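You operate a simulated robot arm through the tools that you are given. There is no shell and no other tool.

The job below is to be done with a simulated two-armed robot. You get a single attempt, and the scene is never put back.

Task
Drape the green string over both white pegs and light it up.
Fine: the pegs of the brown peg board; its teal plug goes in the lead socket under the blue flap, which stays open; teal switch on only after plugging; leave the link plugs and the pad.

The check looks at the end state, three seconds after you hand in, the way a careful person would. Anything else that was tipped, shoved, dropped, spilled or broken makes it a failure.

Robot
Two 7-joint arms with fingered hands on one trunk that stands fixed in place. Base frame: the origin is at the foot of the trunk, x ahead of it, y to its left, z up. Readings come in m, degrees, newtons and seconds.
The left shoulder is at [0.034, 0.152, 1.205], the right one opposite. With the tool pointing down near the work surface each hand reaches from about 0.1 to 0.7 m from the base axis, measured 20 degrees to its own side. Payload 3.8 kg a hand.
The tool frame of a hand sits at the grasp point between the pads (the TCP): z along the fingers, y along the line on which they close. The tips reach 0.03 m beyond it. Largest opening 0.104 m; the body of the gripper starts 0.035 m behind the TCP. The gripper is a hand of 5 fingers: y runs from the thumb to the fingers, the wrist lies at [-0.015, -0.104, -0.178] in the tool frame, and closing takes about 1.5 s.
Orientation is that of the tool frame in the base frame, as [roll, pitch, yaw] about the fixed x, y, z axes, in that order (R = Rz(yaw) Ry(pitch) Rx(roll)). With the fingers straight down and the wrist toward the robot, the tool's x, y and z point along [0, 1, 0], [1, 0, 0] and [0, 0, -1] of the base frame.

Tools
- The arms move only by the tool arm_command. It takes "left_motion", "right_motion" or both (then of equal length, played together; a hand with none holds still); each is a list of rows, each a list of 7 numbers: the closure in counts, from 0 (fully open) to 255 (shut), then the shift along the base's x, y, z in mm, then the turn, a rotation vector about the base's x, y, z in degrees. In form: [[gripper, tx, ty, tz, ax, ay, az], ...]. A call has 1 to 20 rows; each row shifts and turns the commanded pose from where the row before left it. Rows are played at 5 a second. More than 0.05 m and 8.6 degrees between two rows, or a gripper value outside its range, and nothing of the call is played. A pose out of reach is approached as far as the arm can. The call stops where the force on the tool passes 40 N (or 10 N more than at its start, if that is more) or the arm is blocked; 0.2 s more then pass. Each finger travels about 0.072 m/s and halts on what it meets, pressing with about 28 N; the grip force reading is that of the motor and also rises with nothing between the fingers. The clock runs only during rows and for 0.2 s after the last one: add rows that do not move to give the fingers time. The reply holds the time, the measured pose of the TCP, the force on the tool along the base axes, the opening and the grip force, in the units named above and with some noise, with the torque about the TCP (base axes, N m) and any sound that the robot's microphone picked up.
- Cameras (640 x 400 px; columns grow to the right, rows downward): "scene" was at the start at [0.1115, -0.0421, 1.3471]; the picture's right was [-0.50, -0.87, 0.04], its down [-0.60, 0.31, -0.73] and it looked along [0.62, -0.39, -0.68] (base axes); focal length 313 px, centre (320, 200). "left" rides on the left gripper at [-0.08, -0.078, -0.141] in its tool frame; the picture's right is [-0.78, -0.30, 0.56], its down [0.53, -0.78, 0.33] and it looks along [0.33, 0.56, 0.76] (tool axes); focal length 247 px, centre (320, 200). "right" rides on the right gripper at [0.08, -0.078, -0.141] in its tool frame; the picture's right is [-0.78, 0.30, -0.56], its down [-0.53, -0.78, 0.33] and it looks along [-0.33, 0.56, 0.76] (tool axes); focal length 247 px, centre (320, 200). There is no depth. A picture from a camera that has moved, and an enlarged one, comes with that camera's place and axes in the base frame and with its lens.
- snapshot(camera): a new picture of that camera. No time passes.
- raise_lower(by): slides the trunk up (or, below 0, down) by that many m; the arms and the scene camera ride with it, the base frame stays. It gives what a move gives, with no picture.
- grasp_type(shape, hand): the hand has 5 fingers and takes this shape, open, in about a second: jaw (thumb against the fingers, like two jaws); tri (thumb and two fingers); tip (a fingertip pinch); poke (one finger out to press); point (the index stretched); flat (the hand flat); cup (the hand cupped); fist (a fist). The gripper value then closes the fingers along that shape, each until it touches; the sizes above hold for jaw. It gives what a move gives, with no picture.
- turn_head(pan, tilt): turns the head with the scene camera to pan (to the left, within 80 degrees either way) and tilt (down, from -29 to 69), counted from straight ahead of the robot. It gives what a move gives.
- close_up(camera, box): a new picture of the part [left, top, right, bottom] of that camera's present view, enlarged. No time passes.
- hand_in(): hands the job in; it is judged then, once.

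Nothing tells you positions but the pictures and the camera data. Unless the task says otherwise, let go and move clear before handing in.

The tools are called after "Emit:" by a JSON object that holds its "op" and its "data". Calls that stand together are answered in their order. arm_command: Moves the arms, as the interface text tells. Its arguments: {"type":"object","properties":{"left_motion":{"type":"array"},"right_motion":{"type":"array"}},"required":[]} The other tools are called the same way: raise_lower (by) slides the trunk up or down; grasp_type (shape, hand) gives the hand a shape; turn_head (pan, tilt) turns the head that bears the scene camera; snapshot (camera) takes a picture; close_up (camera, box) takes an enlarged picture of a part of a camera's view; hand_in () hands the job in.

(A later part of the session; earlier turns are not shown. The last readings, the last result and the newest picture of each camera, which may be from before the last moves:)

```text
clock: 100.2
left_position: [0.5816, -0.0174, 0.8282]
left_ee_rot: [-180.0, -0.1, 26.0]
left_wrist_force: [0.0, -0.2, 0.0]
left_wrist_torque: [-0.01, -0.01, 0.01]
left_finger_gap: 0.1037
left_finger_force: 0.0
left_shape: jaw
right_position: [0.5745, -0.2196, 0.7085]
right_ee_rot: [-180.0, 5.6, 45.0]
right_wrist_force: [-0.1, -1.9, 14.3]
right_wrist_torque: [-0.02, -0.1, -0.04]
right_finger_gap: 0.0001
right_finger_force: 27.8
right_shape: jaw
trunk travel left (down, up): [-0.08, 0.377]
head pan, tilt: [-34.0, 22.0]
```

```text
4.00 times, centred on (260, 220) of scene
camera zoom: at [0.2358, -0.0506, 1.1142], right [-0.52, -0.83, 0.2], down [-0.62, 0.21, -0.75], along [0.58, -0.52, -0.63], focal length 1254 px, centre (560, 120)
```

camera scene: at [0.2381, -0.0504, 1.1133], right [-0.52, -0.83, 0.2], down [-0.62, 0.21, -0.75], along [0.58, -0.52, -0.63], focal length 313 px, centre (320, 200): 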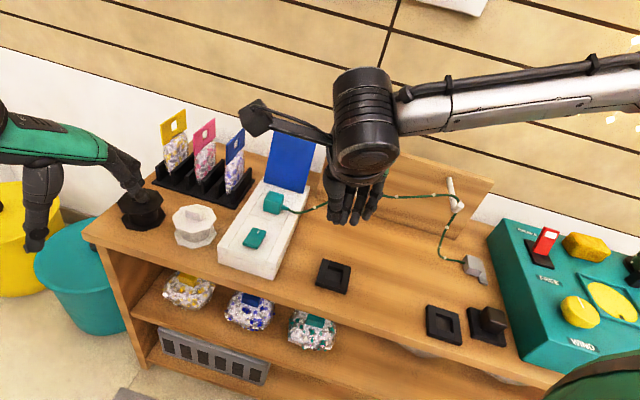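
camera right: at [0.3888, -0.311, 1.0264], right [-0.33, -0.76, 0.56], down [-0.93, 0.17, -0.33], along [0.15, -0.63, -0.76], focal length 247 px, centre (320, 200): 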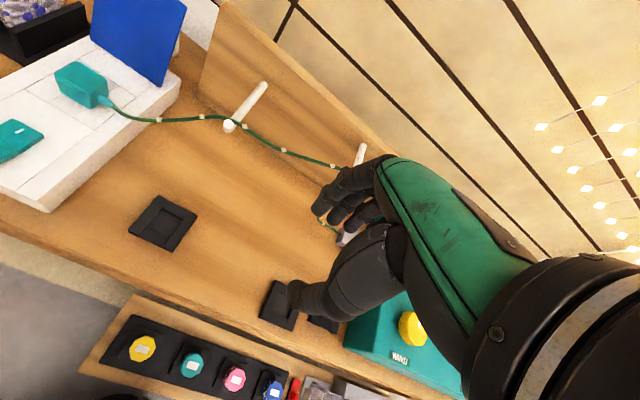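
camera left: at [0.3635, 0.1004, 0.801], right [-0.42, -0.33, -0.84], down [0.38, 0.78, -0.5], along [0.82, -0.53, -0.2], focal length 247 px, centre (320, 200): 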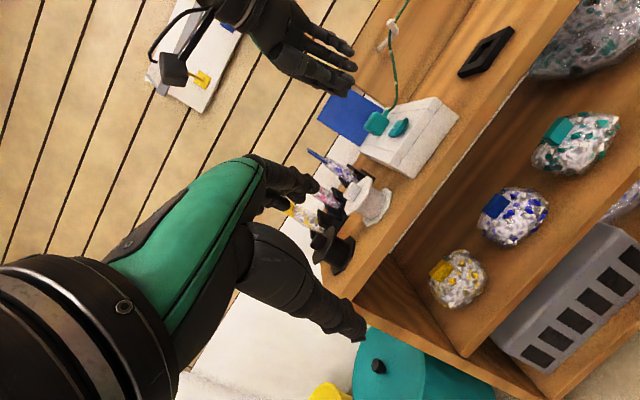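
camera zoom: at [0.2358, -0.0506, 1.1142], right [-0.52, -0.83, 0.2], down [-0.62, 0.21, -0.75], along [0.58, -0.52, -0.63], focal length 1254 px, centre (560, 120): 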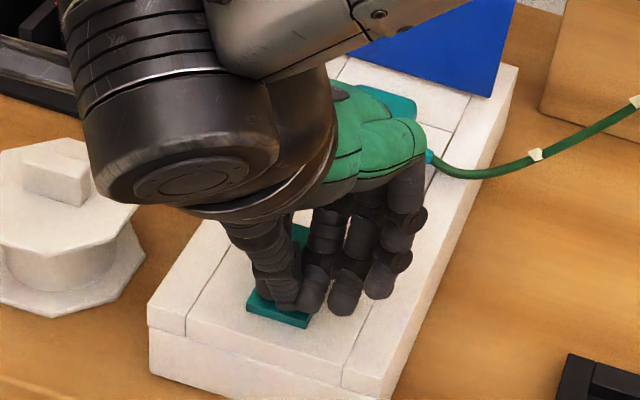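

Emit:
{"op": "arm_command", "data": {"right_motion": [[255, 0, 0, 10, 0, 0, 0], [255, 0, 0, 30, 0, 0, 0], [255, 0, 0, 30, 2, -2, 0], [200, 0, 0, 30, 2, -2, 0], [150, 22, -20, 10, 0, 0, 0], [110, 22, -20, 0, 0, 0, 0], [100, 22, -20, 0, 0, 0, 0], [100, 20, -21, 0, 0, 0, 0], [100, 0, 0, 0, 0, 0, 0]]}}

Emit:
{"op": "close_up", "data": {"camera": "scene", "box": [252, 184, 304, 220]}}

Emit:
{"op": "close_up", "data": {"camera": "left", "box": [320, 70, 380, 116]}}

Emit:
{"op": "close_up", "data": {"camera": "right", "box": [220, 200, 330, 300]}}

```text
clock: 102.2
left_position: [0.5833, -0.0183, 0.8282]
left_ee_rot: [-180.0, 0.0, 26.1]
left_wrist_force: [-0.3, 0.1, 0.1]
left_wrist_torque: [0.01, 0.01, 0.01]
left_finger_gap: 0.1037
left_finger_force: 0.0
left_shape: jaw
right_position: [0.662, -0.3014, 0.816]
right_ee_rot: [-179.8, 0.1, 45.0]
right_wrist_force: [1.4, -0.2, -0.1]
right_wrist_torque: [0.02, -0.01, 0.0]
right_finger_gap: 0.063
right_finger_force: 0.2
right_shape: jaw
trunk travel left (down, up): [-0.08, 0.377]
head pan, tilt: [-34.0, 22.0]
```

```text
11.11 times, centred on (278, 202) of scene
camera zoom: at [0.2373, -0.0507, 1.1136], right [-0.52, -0.83, 0.2], down [-0.62, 0.21, -0.75], along [0.58, -0.52, -0.63], focal length 3482 px, centre (787, 178)
```

zoom: 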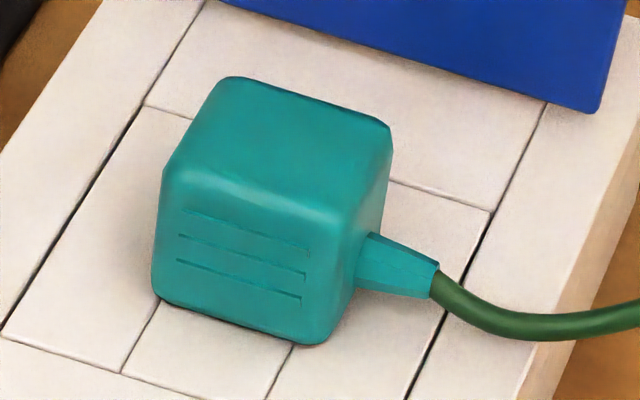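

```text
8.70 times, centred on (350, 93) of left
camera zoom: at [0.4773, 0.0165, 0.9688], right [-0.83, -0.07, -0.56], down [0.14, 0.93, -0.33], along [0.54, -0.35, -0.76], focal length 2148 px, centre (59, 1130)
```

zoom: 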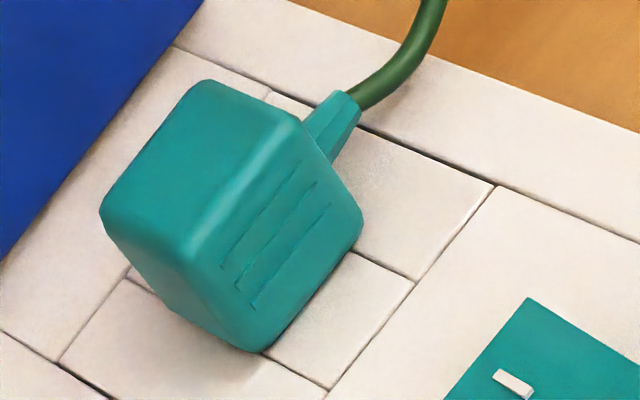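

```text
4.00 times, centred on (275, 250) of right
camera zoom: at [0.6642, -0.1905, 0.9597], right [-0.34, -0.76, 0.56], down [-0.93, 0.17, -0.33], along [0.16, -0.63, -0.76], focal length 988 px, centre (500, 0)
```

zoom: 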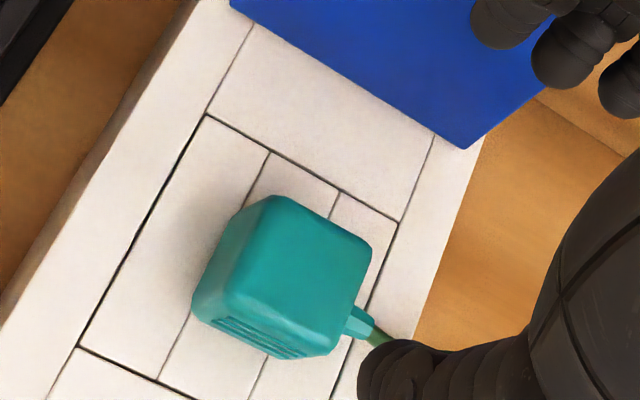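

The plug body sits about 2 mm too far toward the cord side relative to the socket seams. I'll grip it, lift it about 14 mm to see the prongs, and re-align.

Emit:
{"op": "arm_command", "data": {"right_motion": [[100, -2, 0, -25, 0, 0, 0], [100, 0, 0, -30, 0, 0, 0], [100, 0, 0, -25, 0, 0, 0], [100, 0, 0, -16, 0, 0, 0], [100, 0, 0, 0, 0, 0, 0], [150, 0, 0, 0, 0, 0, 0], [200, 0, 0, 0, 0, 0, 0], [235, 0, 0, 0, 0, 0, 0], [235, 0, 0, 0, 0, 0, 0]]}}

Emit:
{"op": "arm_command", "data": {"right_motion": [[235, 0, 0, 5, 0, 0, 0], [235, 0, 0, 5, 0, 0, 0], [235, 0, 0, 5, 0, 0, 0], [235, 0, 0, 0, 0, 0, 0]]}}

Emit:
{"op": "close_up", "data": {"camera": "scene", "box": [252, 184, 304, 220]}}

Emit:
{"op": "close_up", "data": {"camera": "left", "box": [315, 75, 370, 117]}}

```text
clock: 104.2
left_position: [0.5838, -0.0175, 0.8283]
left_ee_rot: [-179.9, -0.1, 26.0]
left_wrist_force: [-0.1, 0.3, 0.1]
left_wrist_torque: [0.0, -0.02, 0.02]
left_finger_gap: 0.1034
left_finger_force: 0.1
left_shape: jaw
right_position: [0.6602, -0.3016, 0.7201]
right_ee_rot: [-179.8, 0.1, 45.0]
right_wrist_force: [0.5, -0.4, -0.2]
right_wrist_torque: [0.03, -0.01, -0.02]
right_finger_gap: 0.0292
right_finger_force: 27.4
right_shape: jaw
trunk travel left (down, up): [-0.08, 0.377]
head pan, tilt: [-34.0, 22.0]
```

```text
clock: 105.2
left_position: [0.5831, -0.0187, 0.8281]
left_ee_rot: [-179.9, 0.0, 26.0]
left_wrist_force: [0.7, 0.3, 0.0]
left_wrist_torque: [0.02, 0.0, -0.02]
left_finger_gap: 0.1038
left_finger_force: 0.1
left_shape: jaw
right_position: [0.6587, -0.3006, 0.735]
right_ee_rot: [-179.7, 0.1, 45.2]
right_wrist_force: [0.0, 0.2, -0.6]
right_wrist_torque: [0.0, -0.01, -0.01]
right_finger_gap: 0.0292
right_finger_force: 28.5
right_shape: jaw
trunk travel left (down, up): [-0.08, 0.377]
head pan, tilt: [-34.0, 22.0]
```

```text
11.11 times, centred on (278, 202) of scene
camera zoom: at [0.2377, -0.0509, 1.1134], right [-0.52, -0.83, 0.2], down [-0.62, 0.21, -0.75], along [0.58, -0.52, -0.63], focal length 3482 px, centre (787, 178)
```

zoom: 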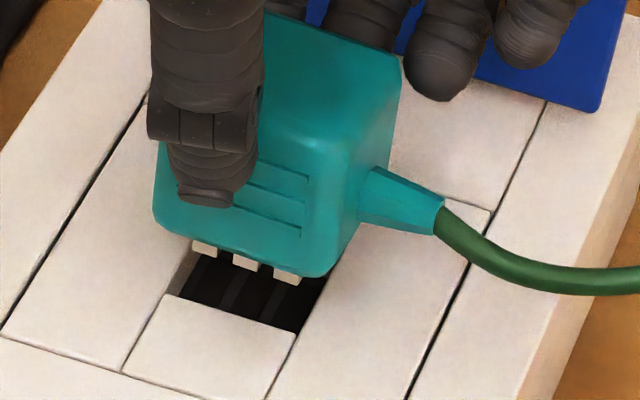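

```text
9.52 times, centred on (342, 96) of left
camera zoom: at [0.4776, 0.0163, 0.9686], right [-0.83, -0.07, -0.56], down [0.14, 0.93, -0.33], along [0.54, -0.35, -0.76], focal length 2352 px, centre (106, 1190)
```

zoom: 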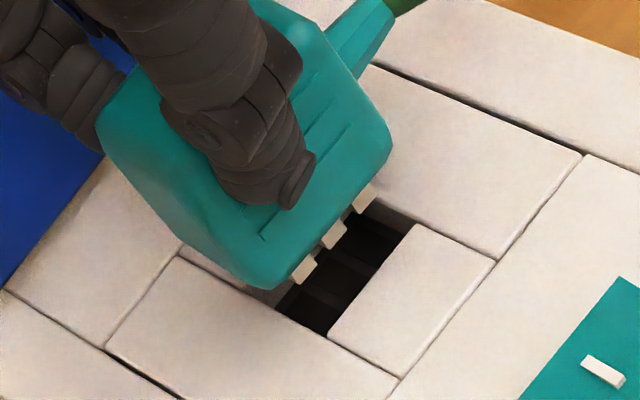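

Now all three prongs are visible, centred across the hole and only slightly close to its near edge. I'll shift 1.5 mm back and lower it again, so it sits centred.

Emit:
{"op": "arm_command", "data": {"right_motion": [[235, 1.1, -1.1, 0, 0, 0, 0], [235, 0, 0, -5, 0, 0, 0], [235, 0, 0, -5, 0, 0, 0], [235, 0, 0, -4, 0, 0, 0], [235, 0, 0, -2, 0, 0, 0], [235, 0, 0, 0, 0, 0, 0]]}}

Emit:
{"op": "close_up", "data": {"camera": "scene", "box": [252, 184, 304, 220]}}

Emit:
{"op": "close_up", "data": {"camera": "left", "box": [320, 75, 375, 117]}}

```text
clock: 106.6
left_position: [0.5827, -0.0189, 0.8288]
left_ee_rot: [179.9, 0.1, 26.0]
left_wrist_force: [-0.5, 0.1, 0.3]
left_wrist_torque: [0.03, -0.01, -0.01]
left_finger_gap: 0.1037
left_finger_force: 0.0
left_shape: jaw
right_position: [0.6605, -0.3005, 0.7192]
right_ee_rot: [-179.9, 0.1, 45.1]
right_wrist_force: [0.3, 2.7, 4.5]
right_wrist_torque: [0.06, -0.05, -0.01]
right_finger_gap: 0.0291
right_finger_force: 28.8
right_shape: jaw
trunk travel left (down, up): [-0.08, 0.377]
head pan, tilt: [-34.0, 22.0]
heard: snap
```

```text
11.11 times, centred on (278, 202) of scene
camera zoom: at [0.237, -0.0503, 1.1138], right [-0.52, -0.83, 0.2], down [-0.62, 0.21, -0.75], along [0.58, -0.52, -0.63], focal length 3482 px, centre (787, 178)
```

zoom: 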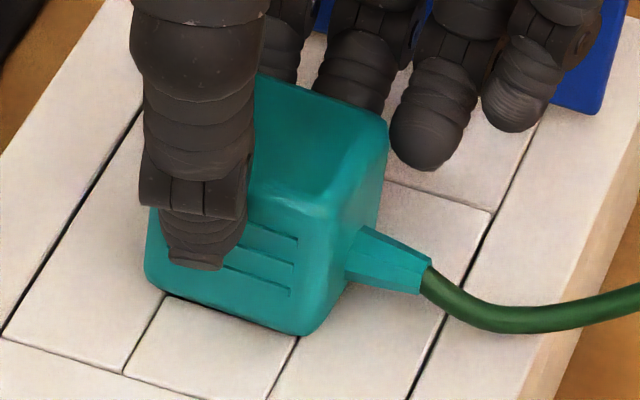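

```text
9.52 times, centred on (348, 96) of left
camera zoom: at [0.477, 0.0169, 0.9691], right [-0.83, -0.07, -0.56], down [0.14, 0.93, -0.33], along [0.54, -0.35, -0.76], focal length 2352 px, centre (58, 1190)
```

zoom: 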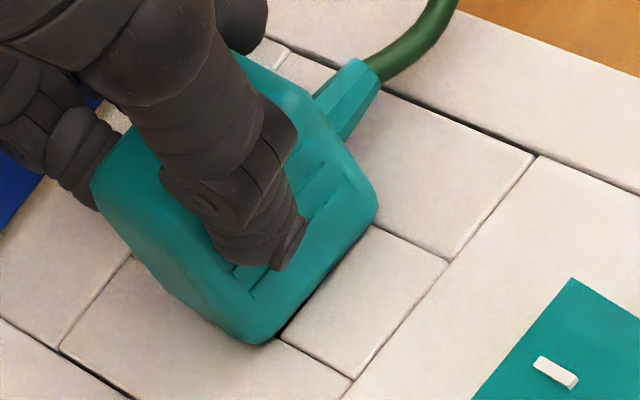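

I heard a snap: the plug has clicked home. I'll release it, back up and switch on.

Emit:
{"op": "arm_command", "data": {"right_motion": [[235, 0, 0, 1, 0, 0, 0], [180, 0, 0, 0, 0, 0, 0], [130, 0, 0, 0, 0, 0, 0], [110, 0, 0, 0, 0, 0, 0], [110, 0, 0, 10, 0, 0, 0], [110, 0, 0, 25, 0, 0, 0], [110, 0, 0, 30, 0, 0, 0], [110, 0, 0, 25, 0, 0, 0], [110, 0, 0, 0, 0, 0, 0]]}}

Emit:
{"op": "close_up", "data": {"camera": "scene", "box": [252, 184, 304, 220]}}

Emit:
{"op": "close_up", "data": {"camera": "left", "box": [320, 75, 375, 117]}}

Emit:
{"op": "close_up", "data": {"camera": "scene", "box": [270, 140, 500, 300]}}

```text
clock: 108.6
left_position: [0.5829, -0.0181, 0.8272]
left_ee_rot: [-180.0, 0.0, 26.0]
left_wrist_force: [0.5, 0.4, -0.6]
left_wrist_torque: [0.01, 0.01, -0.01]
left_finger_gap: 0.1034
left_finger_force: 0.1
left_shape: jaw
right_position: [0.6591, -0.3008, 0.8099]
right_ee_rot: [-179.8, 0.2, 45.0]
right_wrist_force: [-0.3, 0.4, -0.7]
right_wrist_torque: [-0.01, 0.02, -0.04]
right_finger_gap: 0.0589
right_finger_force: 0.1
right_shape: jaw
trunk travel left (down, up): [-0.08, 0.377]
head pan, tilt: [-34.0, 22.0]
heard: snap
```

```text
11.11 times, centred on (278, 202) of scene
camera zoom: at [0.2378, -0.051, 1.1133], right [-0.52, -0.83, 0.2], down [-0.62, 0.21, -0.75], along [0.58, -0.52, -0.63], focal length 3482 px, centre (787, 178)
```

zoom: 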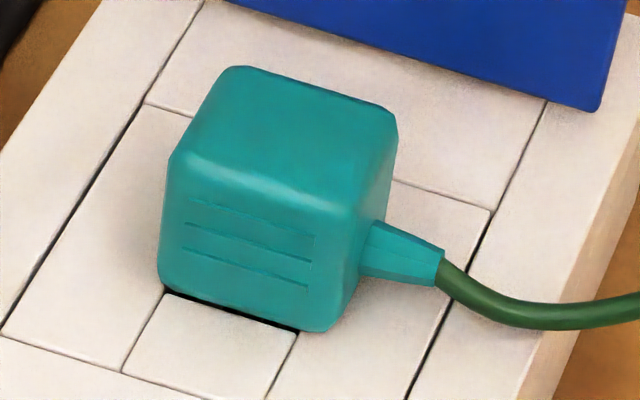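

```text
9.52 times, centred on (348, 96) of left
camera zoom: at [0.4777, 0.0163, 0.9684], right [-0.83, -0.07, -0.56], down [0.14, 0.93, -0.33], along [0.54, -0.35, -0.76], focal length 2352 px, centre (58, 1190)
```

zoom: 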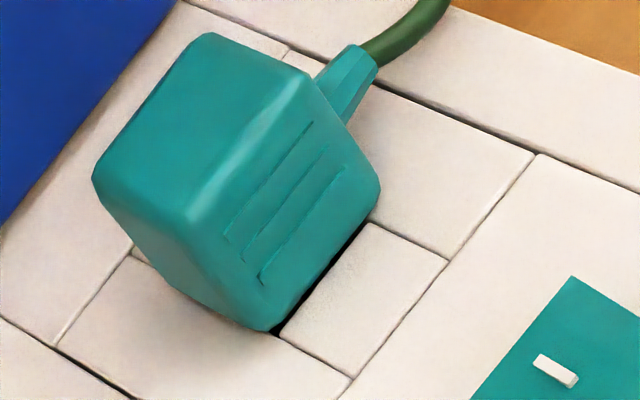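

```text
2.50 times, centred on (385, 220) of scene
camera zoom: at [0.2378, -0.051, 1.1133], right [-0.52, -0.83, 0.2], down [-0.62, 0.21, -0.75], along [0.58, -0.52, -0.63], focal length 784 px, centre (158, 150)
```

zoom: 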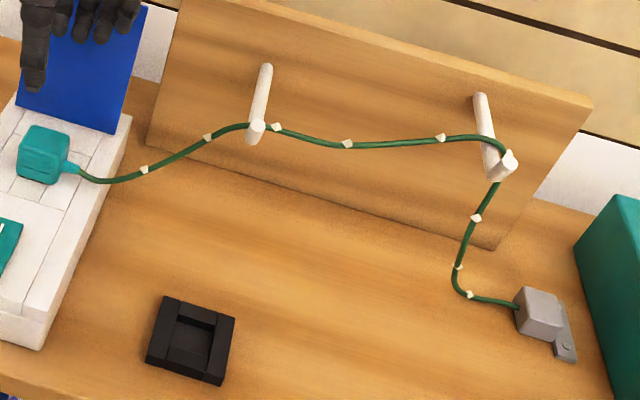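

A second snap on release and a visible gap mean my slight upward pull unlatched it. It's still well aligned, so I'll press it down from the top until it snaps again.

Emit:
{"op": "arm_command", "data": {"right_motion": [[180, 0, 0, 0, 0, 0, 0], [255, -1, -1, 0, 0, 0, 0], [255, -1, -2, 0, 0, 0, 0], [255, 0, 0, 0, 0, 0, 0], [255, 0, 0, 0, 0, 0, 0], [255, 0, 0, -20, 0, 0, 0], [255, 0, 0, -20, 0, 0, 0], [255, 0, 0, -20, 0, 0, 0], [255, 0, 0, -6, 0, 0, 0], [255, 0, 0, 0, 0, 0, 0]]}}

Emit:
{"op": "close_up", "data": {"camera": "scene", "box": [240, 150, 320, 230]}}

Emit:
{"op": "close_up", "data": {"camera": "left", "box": [290, 50, 390, 126]}}

```text
clock: 110.8
left_position: [0.5829, -0.018, 0.8288]
left_ee_rot: [-180.0, 0.1, 26.0]
left_wrist_force: [0.0, -0.2, 0.3]
left_wrist_torque: [0.01, 0.01, -0.01]
left_finger_gap: 0.1038
left_finger_force: 0.1
left_shape: jaw
right_position: [0.6582, -0.3044, 0.7435]
right_ee_rot: [-179.8, 0.1, 45.1]
right_wrist_force: [0.3, 0.0, -0.5]
right_wrist_torque: [0.0, 0.0, -0.01]
right_finger_gap: 0.0001
right_finger_force: 27.9
right_shape: jaw
trunk travel left (down, up): [-0.08, 0.377]
head pan, tilt: [-34.0, 22.0]
```

```text
5.00 times, centred on (280, 190) of scene
camera zoom: at [0.2376, -0.0509, 1.1135], right [-0.52, -0.83, 0.2], down [-0.62, 0.21, -0.75], along [0.58, -0.52, -0.63], focal length 1567 px, centre (520, 250)
```

zoom: 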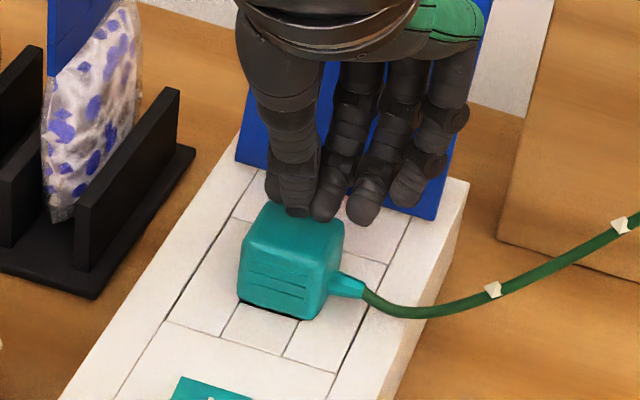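

```text
5.26 times, centred on (340, 88) of left
camera zoom: at [0.4775, 0.0163, 0.9687], right [-0.83, -0.07, -0.56], down [0.14, 0.93, -0.33], along [0.54, -0.35, -0.76], focal length 1300 px, centre (215, 790)
```

zoom: 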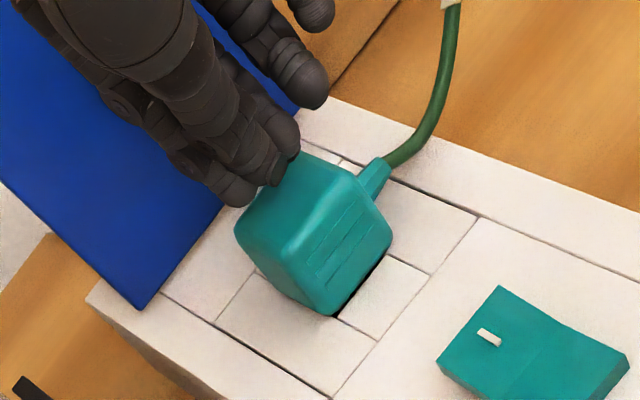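

Emit:
{"op": "arm_command", "data": {"right_motion": [[255, -1, 4, 0, 0, 0, 0], [255, 0, 0, -4, 0, 0, 0], [255, 0, 0, -2, 0, 0, 0], [255, 0, 0, -2, 0, 0, 0], [255, 0, 0, 0, 0, 0, 0]]}}

Emit:
{"op": "arm_command", "data": {"right_motion": [[255, 0, 0, -2, 0, 0, 0], [255, 0, 0, -2, 0, 0, 0], [255, 0, 0, 0, 0, 0, 0]]}}

Emit:
{"op": "close_up", "data": {"camera": "scene", "box": [240, 150, 320, 230]}}

Emit:
{"op": "close_up", "data": {"camera": "left", "box": [290, 50, 390, 126]}}

```text
clock: 112.0
left_position: [0.5831, -0.0186, 0.8287]
left_ee_rot: [-179.8, 0.0, 26.0]
left_wrist_force: [0.9, -0.5, 0.1]
left_wrist_torque: [-0.01, 0.02, 0.01]
left_finger_gap: 0.1036
left_finger_force: 0.0
left_shape: jaw
right_position: [0.6575, -0.3014, 0.7359]
right_ee_rot: [-179.8, 0.1, 45.1]
right_wrist_force: [0.7, 0.0, -0.3]
right_wrist_torque: [-0.01, 0.0, 0.02]
right_finger_gap: 0.0003
right_finger_force: 27.5
right_shape: jaw
trunk travel left (down, up): [-0.08, 0.377]
head pan, tilt: [-34.0, 22.0]
```

```text
clock: 112.8
left_position: [0.5822, -0.0178, 0.8296]
left_ee_rot: [180.0, 0.0, 26.0]
left_wrist_force: [0.7, -0.2, -0.2]
left_wrist_torque: [-0.02, -0.02, 0.04]
left_finger_gap: 0.1037
left_finger_force: 0.0
left_shape: jaw
right_position: [0.6564, -0.3011, 0.7345]
right_ee_rot: [179.9, 0.0, 45.1]
right_wrist_force: [2.1, -3.2, 12.6]
right_wrist_torque: [-0.15, -0.05, -0.02]
right_finger_gap: 0.0001
right_finger_force: 28.1
right_shape: jaw
trunk travel left (down, up): [-0.08, 0.377]
head pan, tilt: [-34.0, 22.0]
```

```text
5.00 times, centred on (280, 190) of scene
camera zoom: at [0.2362, -0.0506, 1.1141], right [-0.52, -0.83, 0.2], down [-0.62, 0.21, -0.75], along [0.58, -0.52, -0.63], focal length 1567 px, centre (520, 250)
```

zoom: 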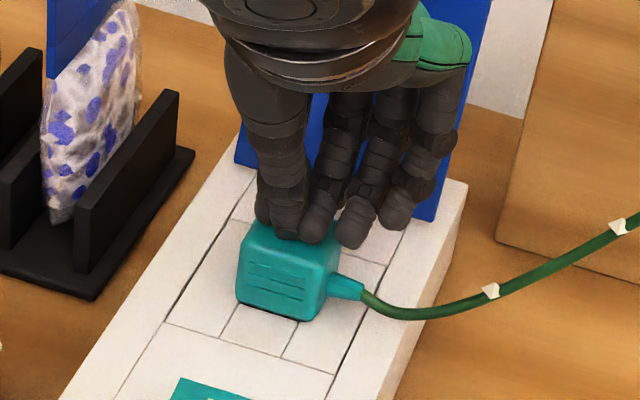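

```text
5.26 times, centred on (340, 88) of left
camera zoom: at [0.4763, 0.0165, 0.9697], right [-0.83, -0.07, -0.56], down [0.14, 0.93, -0.33], along [0.54, -0.35, -0.76], focal length 1300 px, centre (215, 790)
```

zoom: 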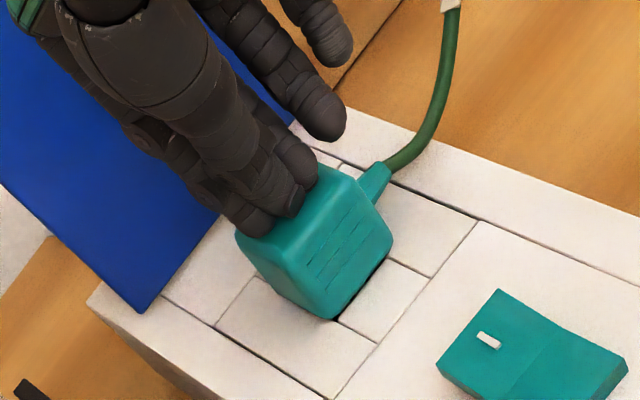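

Emit:
{"op": "arm_command", "data": {"right_motion": [[255, 0, 0, -1.5, 0, 0, 0], [255, 0, 0, -1.5, 0, 0, 0], [255, 0, 0, 0, 0, 0, 0]]}}

```text
clock: 113.6
left_position: [0.5821, -0.0173, 0.831]
left_ee_rot: [179.9, 0.0, 25.9]
left_wrist_force: [0.0, 0.8, -0.4]
left_wrist_torque: [-0.02, 0.0, -0.01]
left_finger_gap: 0.1037
left_finger_force: 0.1
left_shape: jaw
right_position: [0.656, -0.3002, 0.7354]
right_ee_rot: [179.8, -0.2, 45.0]
right_wrist_force: [7.1, -4.2, 29.5]
right_wrist_torque: [-0.2, -0.32, 0.0]
right_finger_gap: 0.0
right_finger_force: 28.2
right_shape: jaw
trunk travel left (down, up): [-0.08, 0.377]
head pan, tilt: [-34.0, 22.0]
```

No snap this way, even at 30 N. The snap came when I lowered the plug in the grip, well aligned, so I'll regrip, lift slightly and repeat that, then open the fingers without any upward pull.

Emit:
{"op": "arm_command", "data": {"right_motion": [[255, 0, 0, 8, 0, 0, 0], [200, 0, 0, 25, 0, 0, 0], [150, 3, 0, 20, 0, 0, 0], [100, 1, -1, 0, 0, 0, 0], [100, 0, 0, 0, 0, 0, 0], [100, 0, 0, -25, 0, 0, 0], [100, 0, 0, -25, 0, 0, 0], [100, 0, 0, -11, 0, 0, 0], [100, 0, 0, 0, 0, 0, 0]]}}

Emit:
{"op": "close_up", "data": {"camera": "scene", "box": [252, 184, 304, 220]}}

Emit:
{"op": "close_up", "data": {"camera": "left", "box": [315, 75, 370, 117]}}

```text
clock: 115.6
left_position: [0.5828, -0.0188, 0.8287]
left_ee_rot: [-179.9, 0.0, 26.0]
left_wrist_force: [0.1, 0.0, -0.8]
left_wrist_torque: [-0.02, 0.0, 0.0]
left_finger_gap: 0.1041
left_finger_force: 0.1
left_shape: jaw
right_position: [0.6608, -0.301, 0.7222]
right_ee_rot: [-179.8, 0.1, 45.1]
right_wrist_force: [0.0, -0.4, 0.5]
right_wrist_torque: [0.01, -0.02, -0.03]
right_finger_gap: 0.0629
right_finger_force: 0.0
right_shape: jaw
trunk travel left (down, up): [-0.08, 0.377]
head pan, tilt: [-34.0, 22.0]
```

```text
11.11 times, centred on (278, 202) of scene
camera zoom: at [0.2375, -0.0509, 1.1135], right [-0.52, -0.83, 0.2], down [-0.62, 0.21, -0.75], along [0.58, -0.52, -0.63], focal length 3482 px, centre (787, 178)
```

zoom: 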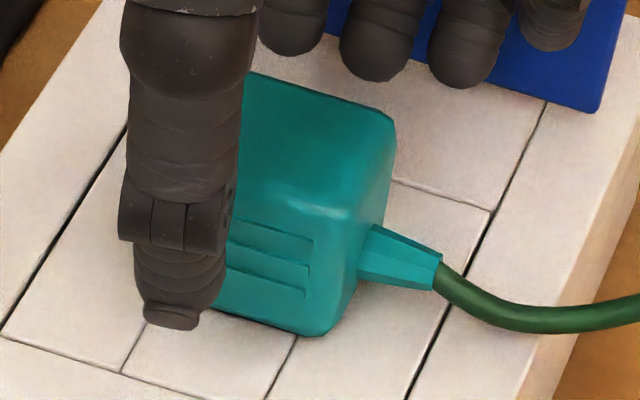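

```text
9.52 times, centred on (342, 96) of left
camera zoom: at [0.4775, 0.0163, 0.9687], right [-0.83, -0.07, -0.56], down [0.14, 0.93, -0.33], along [0.54, -0.35, -0.76], focal length 2352 px, centre (106, 1190)
```

zoom: 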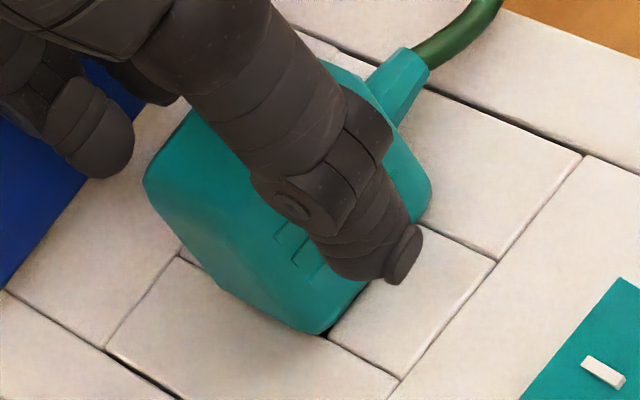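

Emit:
{"op": "arm_command", "data": {"right_motion": [[150, 0, 0, 0, 0, 0, 0], [200, 0, 0, 0, 0, 0, 0], [235, 0, 0, 0, 0, 0, 0], [235, 0, 0, 0, 0, 0, 0], [235, 0, 0, 5, 0, 0, 0], [235, 0, 0, 5, 0, 0, 0], [235, 0, 0, 4, 0, 0, 0], [235, 0, 0, 0, 0, 0, 0]]}}

Emit:
{"op": "close_up", "data": {"camera": "scene", "box": [252, 184, 304, 220]}}

Emit:
{"op": "close_up", "data": {"camera": "left", "box": [315, 75, 370, 117]}}

```text
clock: 117.4
left_position: [0.5827, -0.0188, 0.8277]
left_ee_rot: [-179.9, 0.0, 26.0]
left_wrist_force: [-1.0, 0.3, -0.5]
left_wrist_torque: [0.02, 0.0, 0.02]
left_finger_gap: 0.1037
left_finger_force: 0.1
left_shape: jaw
right_position: [0.662, -0.3027, 0.7353]
right_ee_rot: [-179.8, 0.1, 45.1]
right_wrist_force: [0.7, 1.2, 0.1]
right_wrist_torque: [0.03, 0.0, 0.02]
right_finger_gap: 0.0294
right_finger_force: 28.2
right_shape: jaw
trunk travel left (down, up): [-0.08, 0.377]
head pan, tilt: [-34.0, 22.0]
```

```text
11.11 times, centred on (278, 202) of scene
camera zoom: at [0.2377, -0.0509, 1.1134], right [-0.52, -0.83, 0.2], down [-0.62, 0.21, -0.75], along [0.58, -0.52, -0.63], focal length 3482 px, centre (787, 178)
```

zoom: 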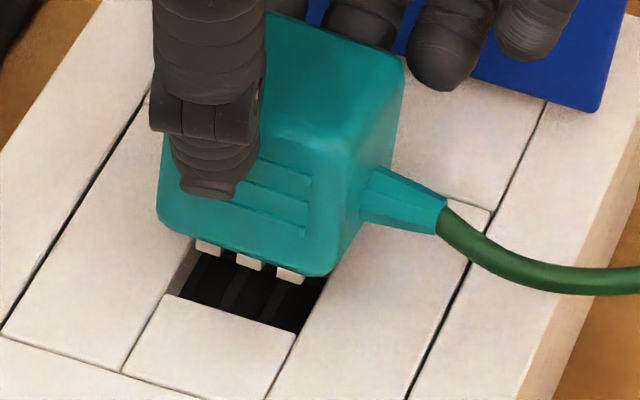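

```text
9.52 times, centred on (342, 96) of left
camera zoom: at [0.4776, 0.0163, 0.9686], right [-0.83, -0.07, -0.56], down [0.14, 0.93, -0.33], along [0.54, -0.35, -0.76], focal length 2352 px, centre (106, 1190)
```

zoom: 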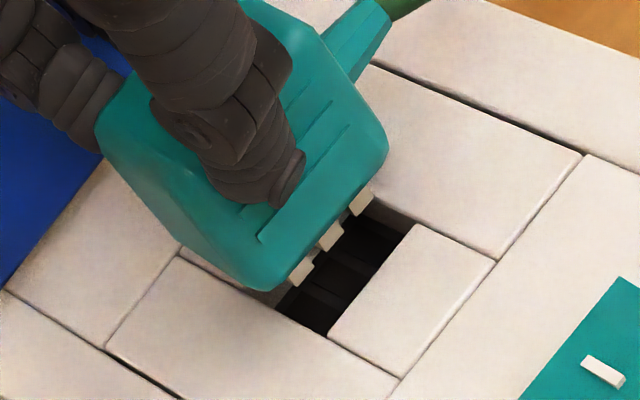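

Emit:
{"op": "arm_command", "data": {"right_motion": [[235, 1.35, -0.2, 0, 0, 0, 0], [235, 0, 0, -5, 0, 0, 0], [235, 0, 0, -5, 0, 0, 0], [235, 0, 0, -4, 0, 0, 0], [235, 0, 0, -2, 0, 0, 0], [235, 0, 0, 0, 0, 0, 0]]}}

Emit:
{"op": "close_up", "data": {"camera": "scene", "box": [252, 184, 304, 220]}}

Emit:
{"op": "close_up", "data": {"camera": "left", "box": [320, 75, 375, 117]}}

```text
clock: 118.8
left_position: [0.5818, -0.018, 0.829]
left_ee_rot: [-180.0, 0.0, 26.0]
left_wrist_force: [0.0, -0.1, 0.7]
left_wrist_torque: [0.02, 0.01, -0.04]
left_finger_gap: 0.1038
left_finger_force: 0.0
left_shape: jaw
right_position: [0.6611, -0.3008, 0.7201]
right_ee_rot: [-179.9, 0.0, 45.2]
right_wrist_force: [-6.5, 5.0, 8.3]
right_wrist_torque: [0.12, 0.1, 0.01]
right_finger_gap: 0.029
right_finger_force: 27.4
right_shape: jaw
trunk travel left (down, up): [-0.08, 0.377]
head pan, tilt: [-34.0, 22.0]
heard: snap
```

```text
11.11 times, centred on (278, 202) of scene
camera zoom: at [0.2358, -0.0499, 1.1141], right [-0.52, -0.83, 0.2], down [-0.62, 0.21, -0.75], along [0.58, -0.52, -0.63], focal length 3482 px, centre (787, 178)
```

zoom: 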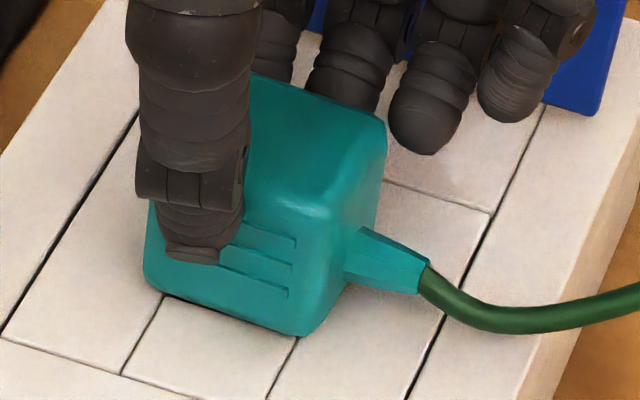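

```text
9.52 times, centred on (348, 96) of left
camera zoom: at [0.476, 0.0172, 0.9696], right [-0.83, -0.07, -0.56], down [0.14, 0.93, -0.33], along [0.55, -0.35, -0.76], focal length 2352 px, centre (58, 1190)
```

zoom: 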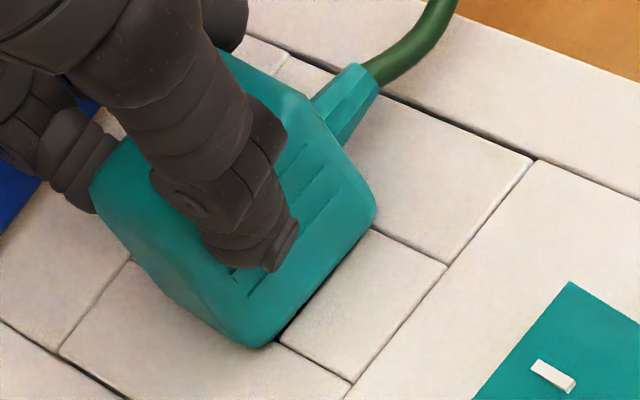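

Snapped again. There's about 8 N of side load toward the front, so I'll relieve that first, then open the fingers without lifting.

Emit:
{"op": "arm_command", "data": {"right_motion": [[235, -0.7, 0.6, 0, 0, 0, 0], [235, 0, 0, 0, 0, 0, 0]]}}

```text
clock: 119.4
left_position: [0.5825, -0.0176, 0.8288]
left_ee_rot: [-179.9, -0.2, 26.0]
left_wrist_force: [-0.2, 1.0, 0.3]
left_wrist_torque: [0.0, 0.01, -0.01]
left_finger_gap: 0.1034
left_finger_force: 0.0
left_shape: jaw
right_position: [0.661, -0.3018, 0.7205]
right_ee_rot: [-179.9, 0.0, 45.1]
right_wrist_force: [-3.4, 2.5, 10.3]
right_wrist_torque: [0.07, 0.06, 0.02]
right_finger_gap: 0.0291
right_finger_force: 28.1
right_shape: jaw
trunk travel left (down, up): [-0.08, 0.377]
head pan, tilt: [-34.0, 22.0]
```

Emit:
{"op": "arm_command", "data": {"right_motion": [[235, -0.6, 0.5, 0, 0, 0, 0], [235, 0, 0, 0, 0, 0, 0], [180, 0, 0, 0, 0, 0, 0], [130, 0, 0, 0, 0, 0, 0], [110, 0, 0, 0, 0, 0, 0], [110, 0, 0, 0, 0, 0, 0]]}}

Emit:
{"op": "close_up", "data": {"camera": "scene", "box": [252, 184, 304, 220]}}

Emit:
{"op": "close_up", "data": {"camera": "left", "box": [320, 75, 375, 117]}}

```text
clock: 120.8
left_position: [0.5829, -0.0194, 0.8287]
left_ee_rot: [-179.9, 0.0, 25.9]
left_wrist_force: [-0.3, -1.0, -0.3]
left_wrist_torque: [-0.01, -0.02, 0.0]
left_finger_gap: 0.1036
left_finger_force: 0.0
left_shape: jaw
right_position: [0.6625, -0.3013, 0.7181]
right_ee_rot: [-179.7, 0.2, 45.1]
right_wrist_force: [-0.3, 0.5, 0.5]
right_wrist_torque: [0.03, 0.0, 0.03]
right_finger_gap: 0.0588
right_finger_force: 0.1
right_shape: jaw
trunk travel left (down, up): [-0.08, 0.377]
head pan, tilt: [-34.0, 22.0]
```

```text
11.11 times, centred on (278, 202) of scene
camera zoom: at [0.2378, -0.051, 1.1134], right [-0.52, -0.83, 0.2], down [-0.62, 0.21, -0.75], along [0.58, -0.52, -0.63], focal length 3482 px, centre (787, 178)
```

zoom: 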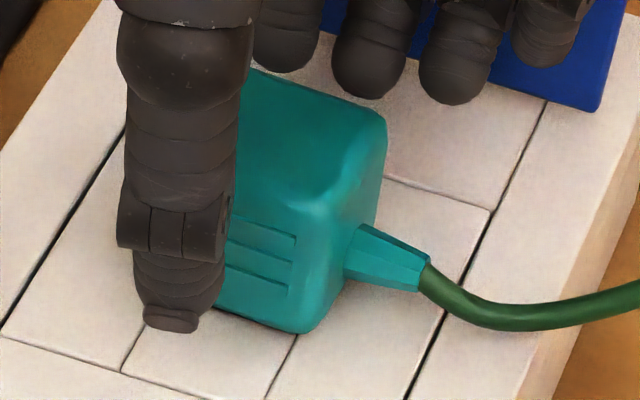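

```text
9.52 times, centred on (348, 96) of left
camera zoom: at [0.4777, 0.0162, 0.9685], right [-0.83, -0.07, -0.56], down [0.14, 0.93, -0.33], along [0.54, -0.35, -0.76], focal length 2352 px, centre (58, 1190)
```

zoom: 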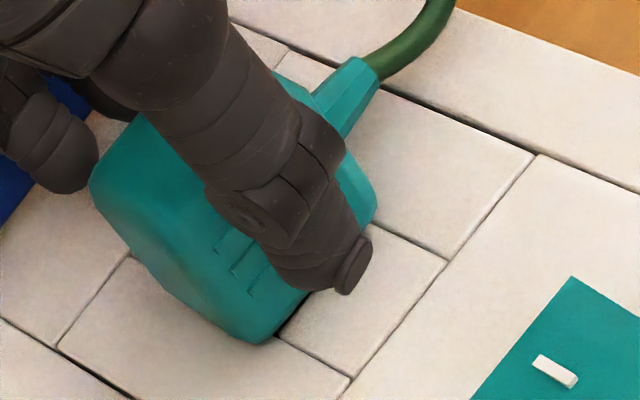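

No release snap this time. I'll lift the open hand straight up.

Emit:
{"op": "arm_command", "data": {"right_motion": [[100, 0, 0, 6, 0, 0, 0], [100, 0, 0, 12, 0, 0, 0], [100, 0, 0, 25, 0, 0, 0], [100, 0, 0, 30, 0, 0, 0], [100, 0, 0, 20, 0, 0, 0], [100, 0, 0, 0, 0, 0, 0]]}}

Emit:
{"op": "close_up", "data": {"camera": "scene", "box": [252, 184, 304, 220]}}

Emit:
{"op": "close_up", "data": {"camera": "left", "box": [320, 75, 375, 117]}}

```text
clock: 122.2
left_position: [0.5848, -0.0182, 0.8296]
left_ee_rot: [-179.9, 0.0, 26.0]
left_wrist_force: [-0.8, -0.1, -0.4]
left_wrist_torque: [0.02, 0.01, -0.02]
left_finger_gap: 0.1037
left_finger_force: 0.0
left_shape: jaw
right_position: [0.6604, -0.3019, 0.8129]
right_ee_rot: [-179.8, 0.0, 45.2]
right_wrist_force: [-0.1, -0.4, -0.2]
right_wrist_torque: [0.0, -0.02, 0.0]
right_finger_gap: 0.0627
right_finger_force: 0.0
right_shape: jaw
trunk travel left (down, up): [-0.08, 0.377]
head pan, tilt: [-34.0, 22.0]
```

```text
11.11 times, centred on (278, 202) of scene
camera zoom: at [0.2378, -0.051, 1.1134], right [-0.52, -0.83, 0.2], down [-0.62, 0.21, -0.75], along [0.58, -0.52, -0.63], focal length 3482 px, centre (787, 178)
```

zoom: 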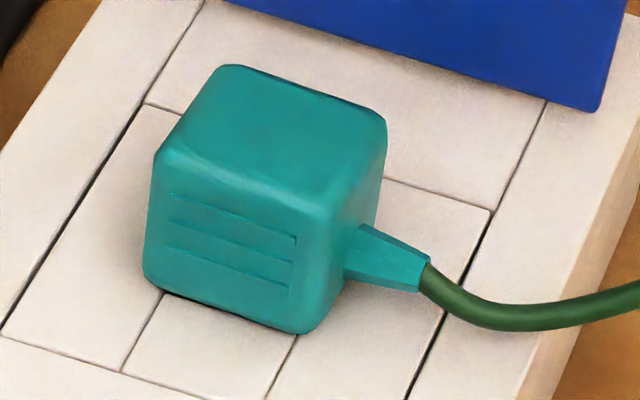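

```text
9.52 times, centred on (348, 96) of left
camera zoom: at [0.4777, 0.0163, 0.9685], right [-0.83, -0.07, -0.56], down [0.14, 0.93, -0.33], along [0.54, -0.35, -0.76], focal length 2352 px, centre (58, 1190)
```

zoom: 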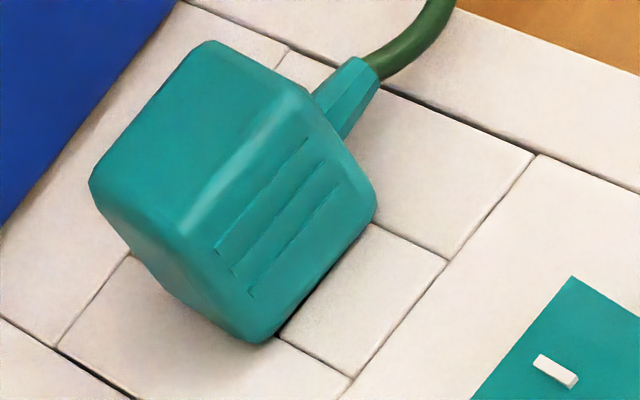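

The plug stays latched and centred. Now I'll switch on again with the marked half of the rocker.

Emit:
{"op": "arm_command", "data": {"right_motion": [[180, -20, 20, 10, 0, 0, 0], [255, -22, 21, 0, 0, 0, 0], [255, -20, 20, 0, -2, 2, 0], [255, 0, 0, -20, -2, 2, 0], [255, 0, 0, -30, 0, 0, 0], [255, 0, 0, -30, 0, 0, 0], [255, 0, 0, -20, 0, 0, 0], [255, 0, 0, 0, 0, 0, 0]]}}

Emit:
{"op": "close_up", "data": {"camera": "scene", "box": [200, 170, 320, 260]}}

```text
clock: 124.0
left_position: [0.583, -0.0176, 0.8292]
left_ee_rot: [-180.0, 0.0, 26.0]
left_wrist_force: [0.2, -0.3, 0.6]
left_wrist_torque: [0.0, -0.03, 0.03]
left_finger_gap: 0.1039
left_finger_force: 0.0
left_shape: jaw
right_position: [0.5982, -0.2423, 0.7213]
right_ee_rot: [-179.8, 5.8, 45.2]
right_wrist_force: [-0.2, 0.9, 0.7]
right_wrist_torque: [0.04, 0.02, -0.02]
right_finger_gap: 0.0
right_finger_force: 27.8
right_shape: jaw
trunk travel left (down, up): [-0.08, 0.377]
head pan, tilt: [-34.0, 22.0]
```

```text
4.44 times, centred on (260, 215) of scene
camera zoom: at [0.2373, -0.0508, 1.1136], right [-0.52, -0.83, 0.2], down [-0.62, 0.21, -0.75], along [0.58, -0.52, -0.63], focal length 1393 px, centre (587, 133)
```

zoom: 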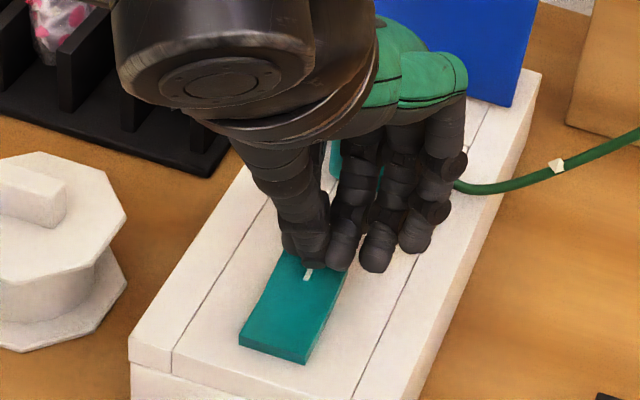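

Emit:
{"op": "arm_command", "data": {"right_motion": [[255, 0, 1, -5, 0, 0, 0], [255, 0, 0, -3, 0, 0, 0], [255, 0, 0, -3, 0, 0, 0], [255, 0, 0, -2, 0, 0, 0], [255, 0, 0, -1, 0, 0, 0], [255, 0, 0, 0, 0, 0, 0]]}}

Emit:
{"op": "close_up", "data": {"camera": "scene", "box": [270, 140, 500, 300]}}

Emit:
{"op": "close_up", "data": {"camera": "scene", "box": [384, 186, 412, 206]}}

```text
clock: 125.4
left_position: [0.5818, -0.0183, 0.8282]
left_ee_rot: [-180.0, 0.0, 25.9]
left_wrist_force: [0.5, 1.0, 0.3]
left_wrist_torque: [0.02, -0.02, 0.02]
left_finger_gap: 0.1035
left_finger_force: 0.1
left_shape: jaw
right_position: [0.5991, -0.24, 0.7098]
right_ee_rot: [-179.8, 5.6, 45.2]
right_wrist_force: [0.0, 0.0, 3.0]
right_wrist_torque: [-0.02, -0.02, -0.01]
right_finger_gap: 0.0
right_finger_force: 28.5
right_shape: jaw
trunk travel left (down, up): [-0.08, 0.377]
head pan, tilt: [-34.0, 22.0]
```

```text
2.50 times, centred on (385, 220) of scene
camera zoom: at [0.2371, -0.0508, 1.1137], right [-0.52, -0.83, 0.2], down [-0.62, 0.21, -0.75], along [0.58, -0.52, -0.63], focal length 784 px, centre (158, 150)
```

zoom: 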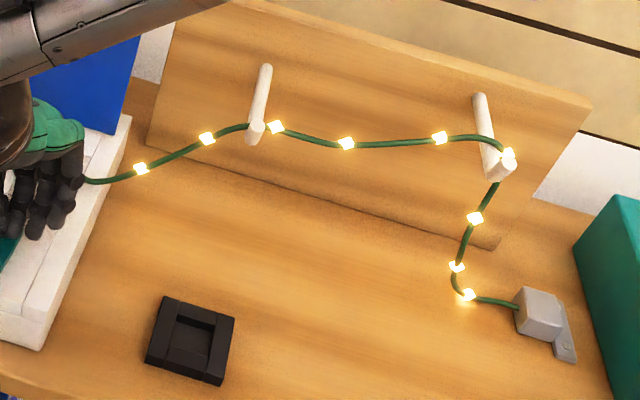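

```text
16.00 times, centred on (398, 196) of scene
camera zoom: at [0.2371, -0.0508, 1.1137], right [-0.52, -0.83, 0.2], down [-0.62, 0.21, -0.75], along [0.58, -0.52, -0.63], focal length 5014 px, centre (-928, 264)
```

zoom: 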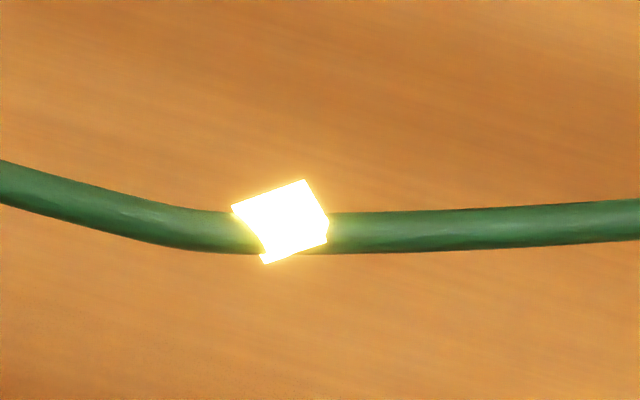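

The string is lit: all the beads glow. I'll lift the hand away carefully and back off.

Emit:
{"op": "arm_command", "data": {"right_motion": [[255, 0, 0, 10, 0, 0, 0], [255, 0, 0, 25, 0, 0, 0], [255, 0, 0, 30, 0, 0, 0], [255, -10, 5, 30, 0, 0, 0], [255, -20, -5, 20, 0, 0, 0], [255, -30, -15, 10, 0, 0, 0], [255, -30, -15, 0, 0, 0, 0], [255, -30, -15, 0, 0, 0, 0], [200, -30, -10, 0, 0, 0, 0], [120, 0, 0, 0, 0, 0, 0], [120, 0, 0, 0, 0, 0, 0]]}}

Emit:
{"op": "snapshot", "data": {"camera": "scene"}}

Emit:
{"op": "close_up", "data": {"camera": "left", "box": [300, 60, 430, 150]}}

```text
clock: 127.8
left_position: [0.5827, -0.0186, 0.8285]
left_ee_rot: [-179.8, 0.1, 26.0]
left_wrist_force: [-0.1, -0.2, -0.1]
left_wrist_torque: [0.0, 0.02, 0.0]
left_finger_gap: 0.1035
left_finger_force: 0.1
left_shape: jaw
right_position: [0.4487, -0.294, 0.8344]
right_ee_rot: [-179.7, 5.8, 45.1]
right_wrist_force: [-0.6, 0.8, -0.9]
right_wrist_torque: [0.0, -0.01, -0.02]
right_finger_gap: 0.0543
right_finger_force: 0.1
right_shape: jaw
trunk travel left (down, up): [-0.08, 0.377]
head pan, tilt: [-34.0, 22.0]
```

```text
taken
camera scene: at [0.2373, -0.0511, 1.1135], right [-0.52, -0.83, 0.2], down [-0.62, 0.21, -0.75], along [0.58, -0.52, -0.63], focal length 313 px, centre (320, 200)
```

scene: 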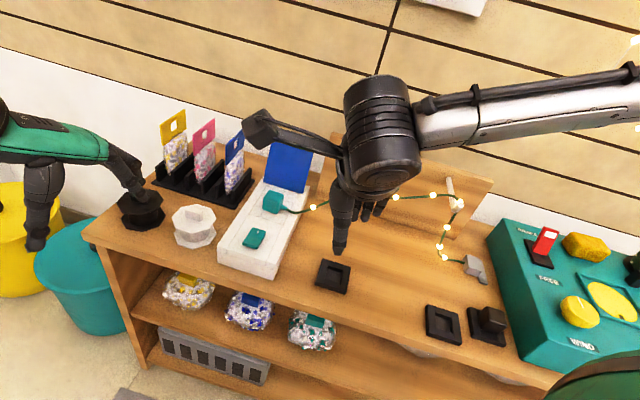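

```text
4.44 times, centred on (365, 105) of left
camera zoom: at [0.4773, 0.0162, 0.9688], right [-0.83, -0.07, -0.56], down [0.14, 0.93, -0.33], along [0.54, -0.35, -0.76], focal length 1098 px, centre (120, 622)
```

zoom: 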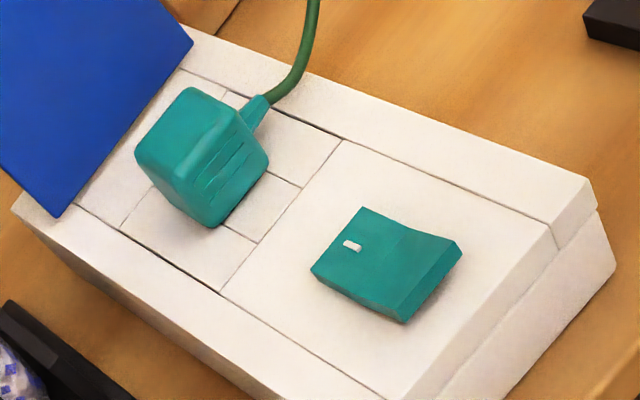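

All lights are on. I'll raise the right hand clear and check the whole scene, including the wall board I touched earlier.

Emit:
{"op": "arm_command", "data": {"right_motion": [[120, -10, 0, 25, 2, -2, 0], [120, -10, -10, 25, 2, -2, 0], [120, -15, -15, 25, 0, 0, 0], [120, -15, -15, 20, 0, 0, 0], [120, 0, 0, 0, 0, 0, 0]]}}

Emit:
{"op": "turn_head", "data": {"pan": -42, "tilt": 8}}

Emit:
{"op": "snapshot", "data": {"camera": "scene"}}

Emit:
{"op": "turn_head", "data": {"pan": -50, "tilt": 24}}

Emit:
{"op": "snapshot", "data": {"camera": "scene"}}

```text
clock: 129.0
left_position: [0.5823, -0.0176, 0.8282]
left_ee_rot: [180.0, 0.0, 26.0]
left_wrist_force: [0.5, -0.2, -0.2]
left_wrist_torque: [0.01, 0.05, -0.01]
left_finger_gap: 0.1036
left_finger_force: 0.0
left_shape: jaw
right_position: [0.4013, -0.334, 0.9306]
right_ee_rot: [-179.7, 0.2, 45.1]
right_wrist_force: [-1.2, -0.1, -0.4]
right_wrist_torque: [-0.02, -0.02, 0.03]
right_finger_gap: 0.0547
right_finger_force: 0.1
right_shape: jaw
right hand out of reach, approached as far as the arm can: row 3
trunk travel left (down, up): [-0.08, 0.377]
head pan, tilt: [-34.0, 22.0]
```

```text
clock: 129.8
left_position: [0.5843, -0.019, 0.8286]
left_ee_rot: [-180.0, 0.0, 26.0]
left_wrist_force: [0.0, 0.6, -0.6]
left_wrist_torque: [0.0, 0.0, 0.01]
left_finger_gap: 0.1037
left_finger_force: 0.0
left_shape: jaw
right_position: [0.402, -0.3348, 0.9298]
right_ee_rot: [-179.6, 0.2, 45.0]
right_wrist_force: [0.2, -0.4, 0.0]
right_wrist_torque: [-0.03, -0.02, -0.05]
right_finger_gap: 0.0548
right_finger_force: 0.1
right_shape: jaw
trunk travel left (down, up): [-0.08, 0.377]
head pan, tilt: [-42.0, 8.0]
```

```text
taken
camera scene: at [0.2382, -0.061, 1.1376], right [-0.62, -0.74, 0.24], down [-0.45, 0.09, -0.89], along [0.64, -0.66, -0.4], focal length 313 px, centre (320, 200)
```

scene: 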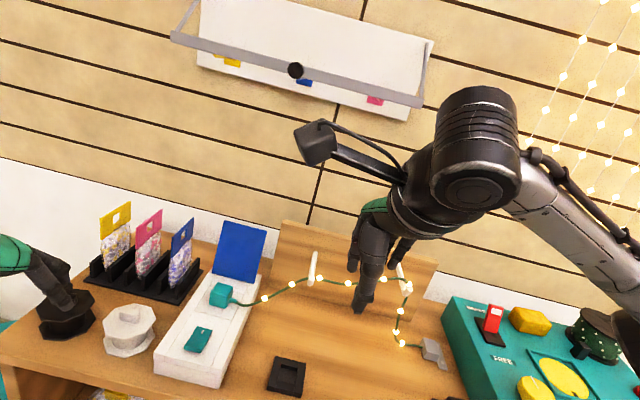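

```text
clock: 130.6
left_position: [0.5826, -0.0179, 0.828]
left_ee_rot: [-179.8, 0.0, 26.0]
left_wrist_force: [0.3, -0.8, 0.6]
left_wrist_torque: [0.01, 0.0, 0.01]
left_finger_gap: 0.1038
left_finger_force: 0.1
left_shape: jaw
right_position: [0.4018, -0.3335, 0.9304]
right_ee_rot: [-179.7, 0.3, 45.1]
right_wrist_force: [0.5, 0.6, 0.8]
right_wrist_torque: [0.0, 0.0, -0.02]
right_finger_gap: 0.0547
right_finger_force: 0.0
right_shape: jaw
trunk travel left (down, up): [-0.08, 0.377]
head pan, tilt: [-50.0, 24.0]
```

```text
taken
camera scene: at [0.22, -0.0698, 1.1169], right [-0.71, -0.64, 0.28], down [-0.57, 0.31, -0.76], along [0.4, -0.7, -0.59], focal length 313 px, centre (320, 200)
```

scene: 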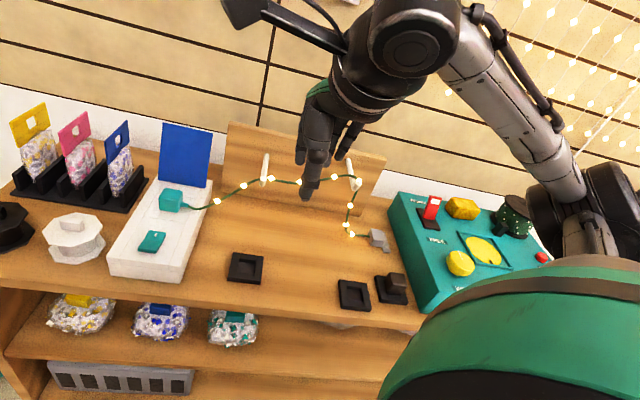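

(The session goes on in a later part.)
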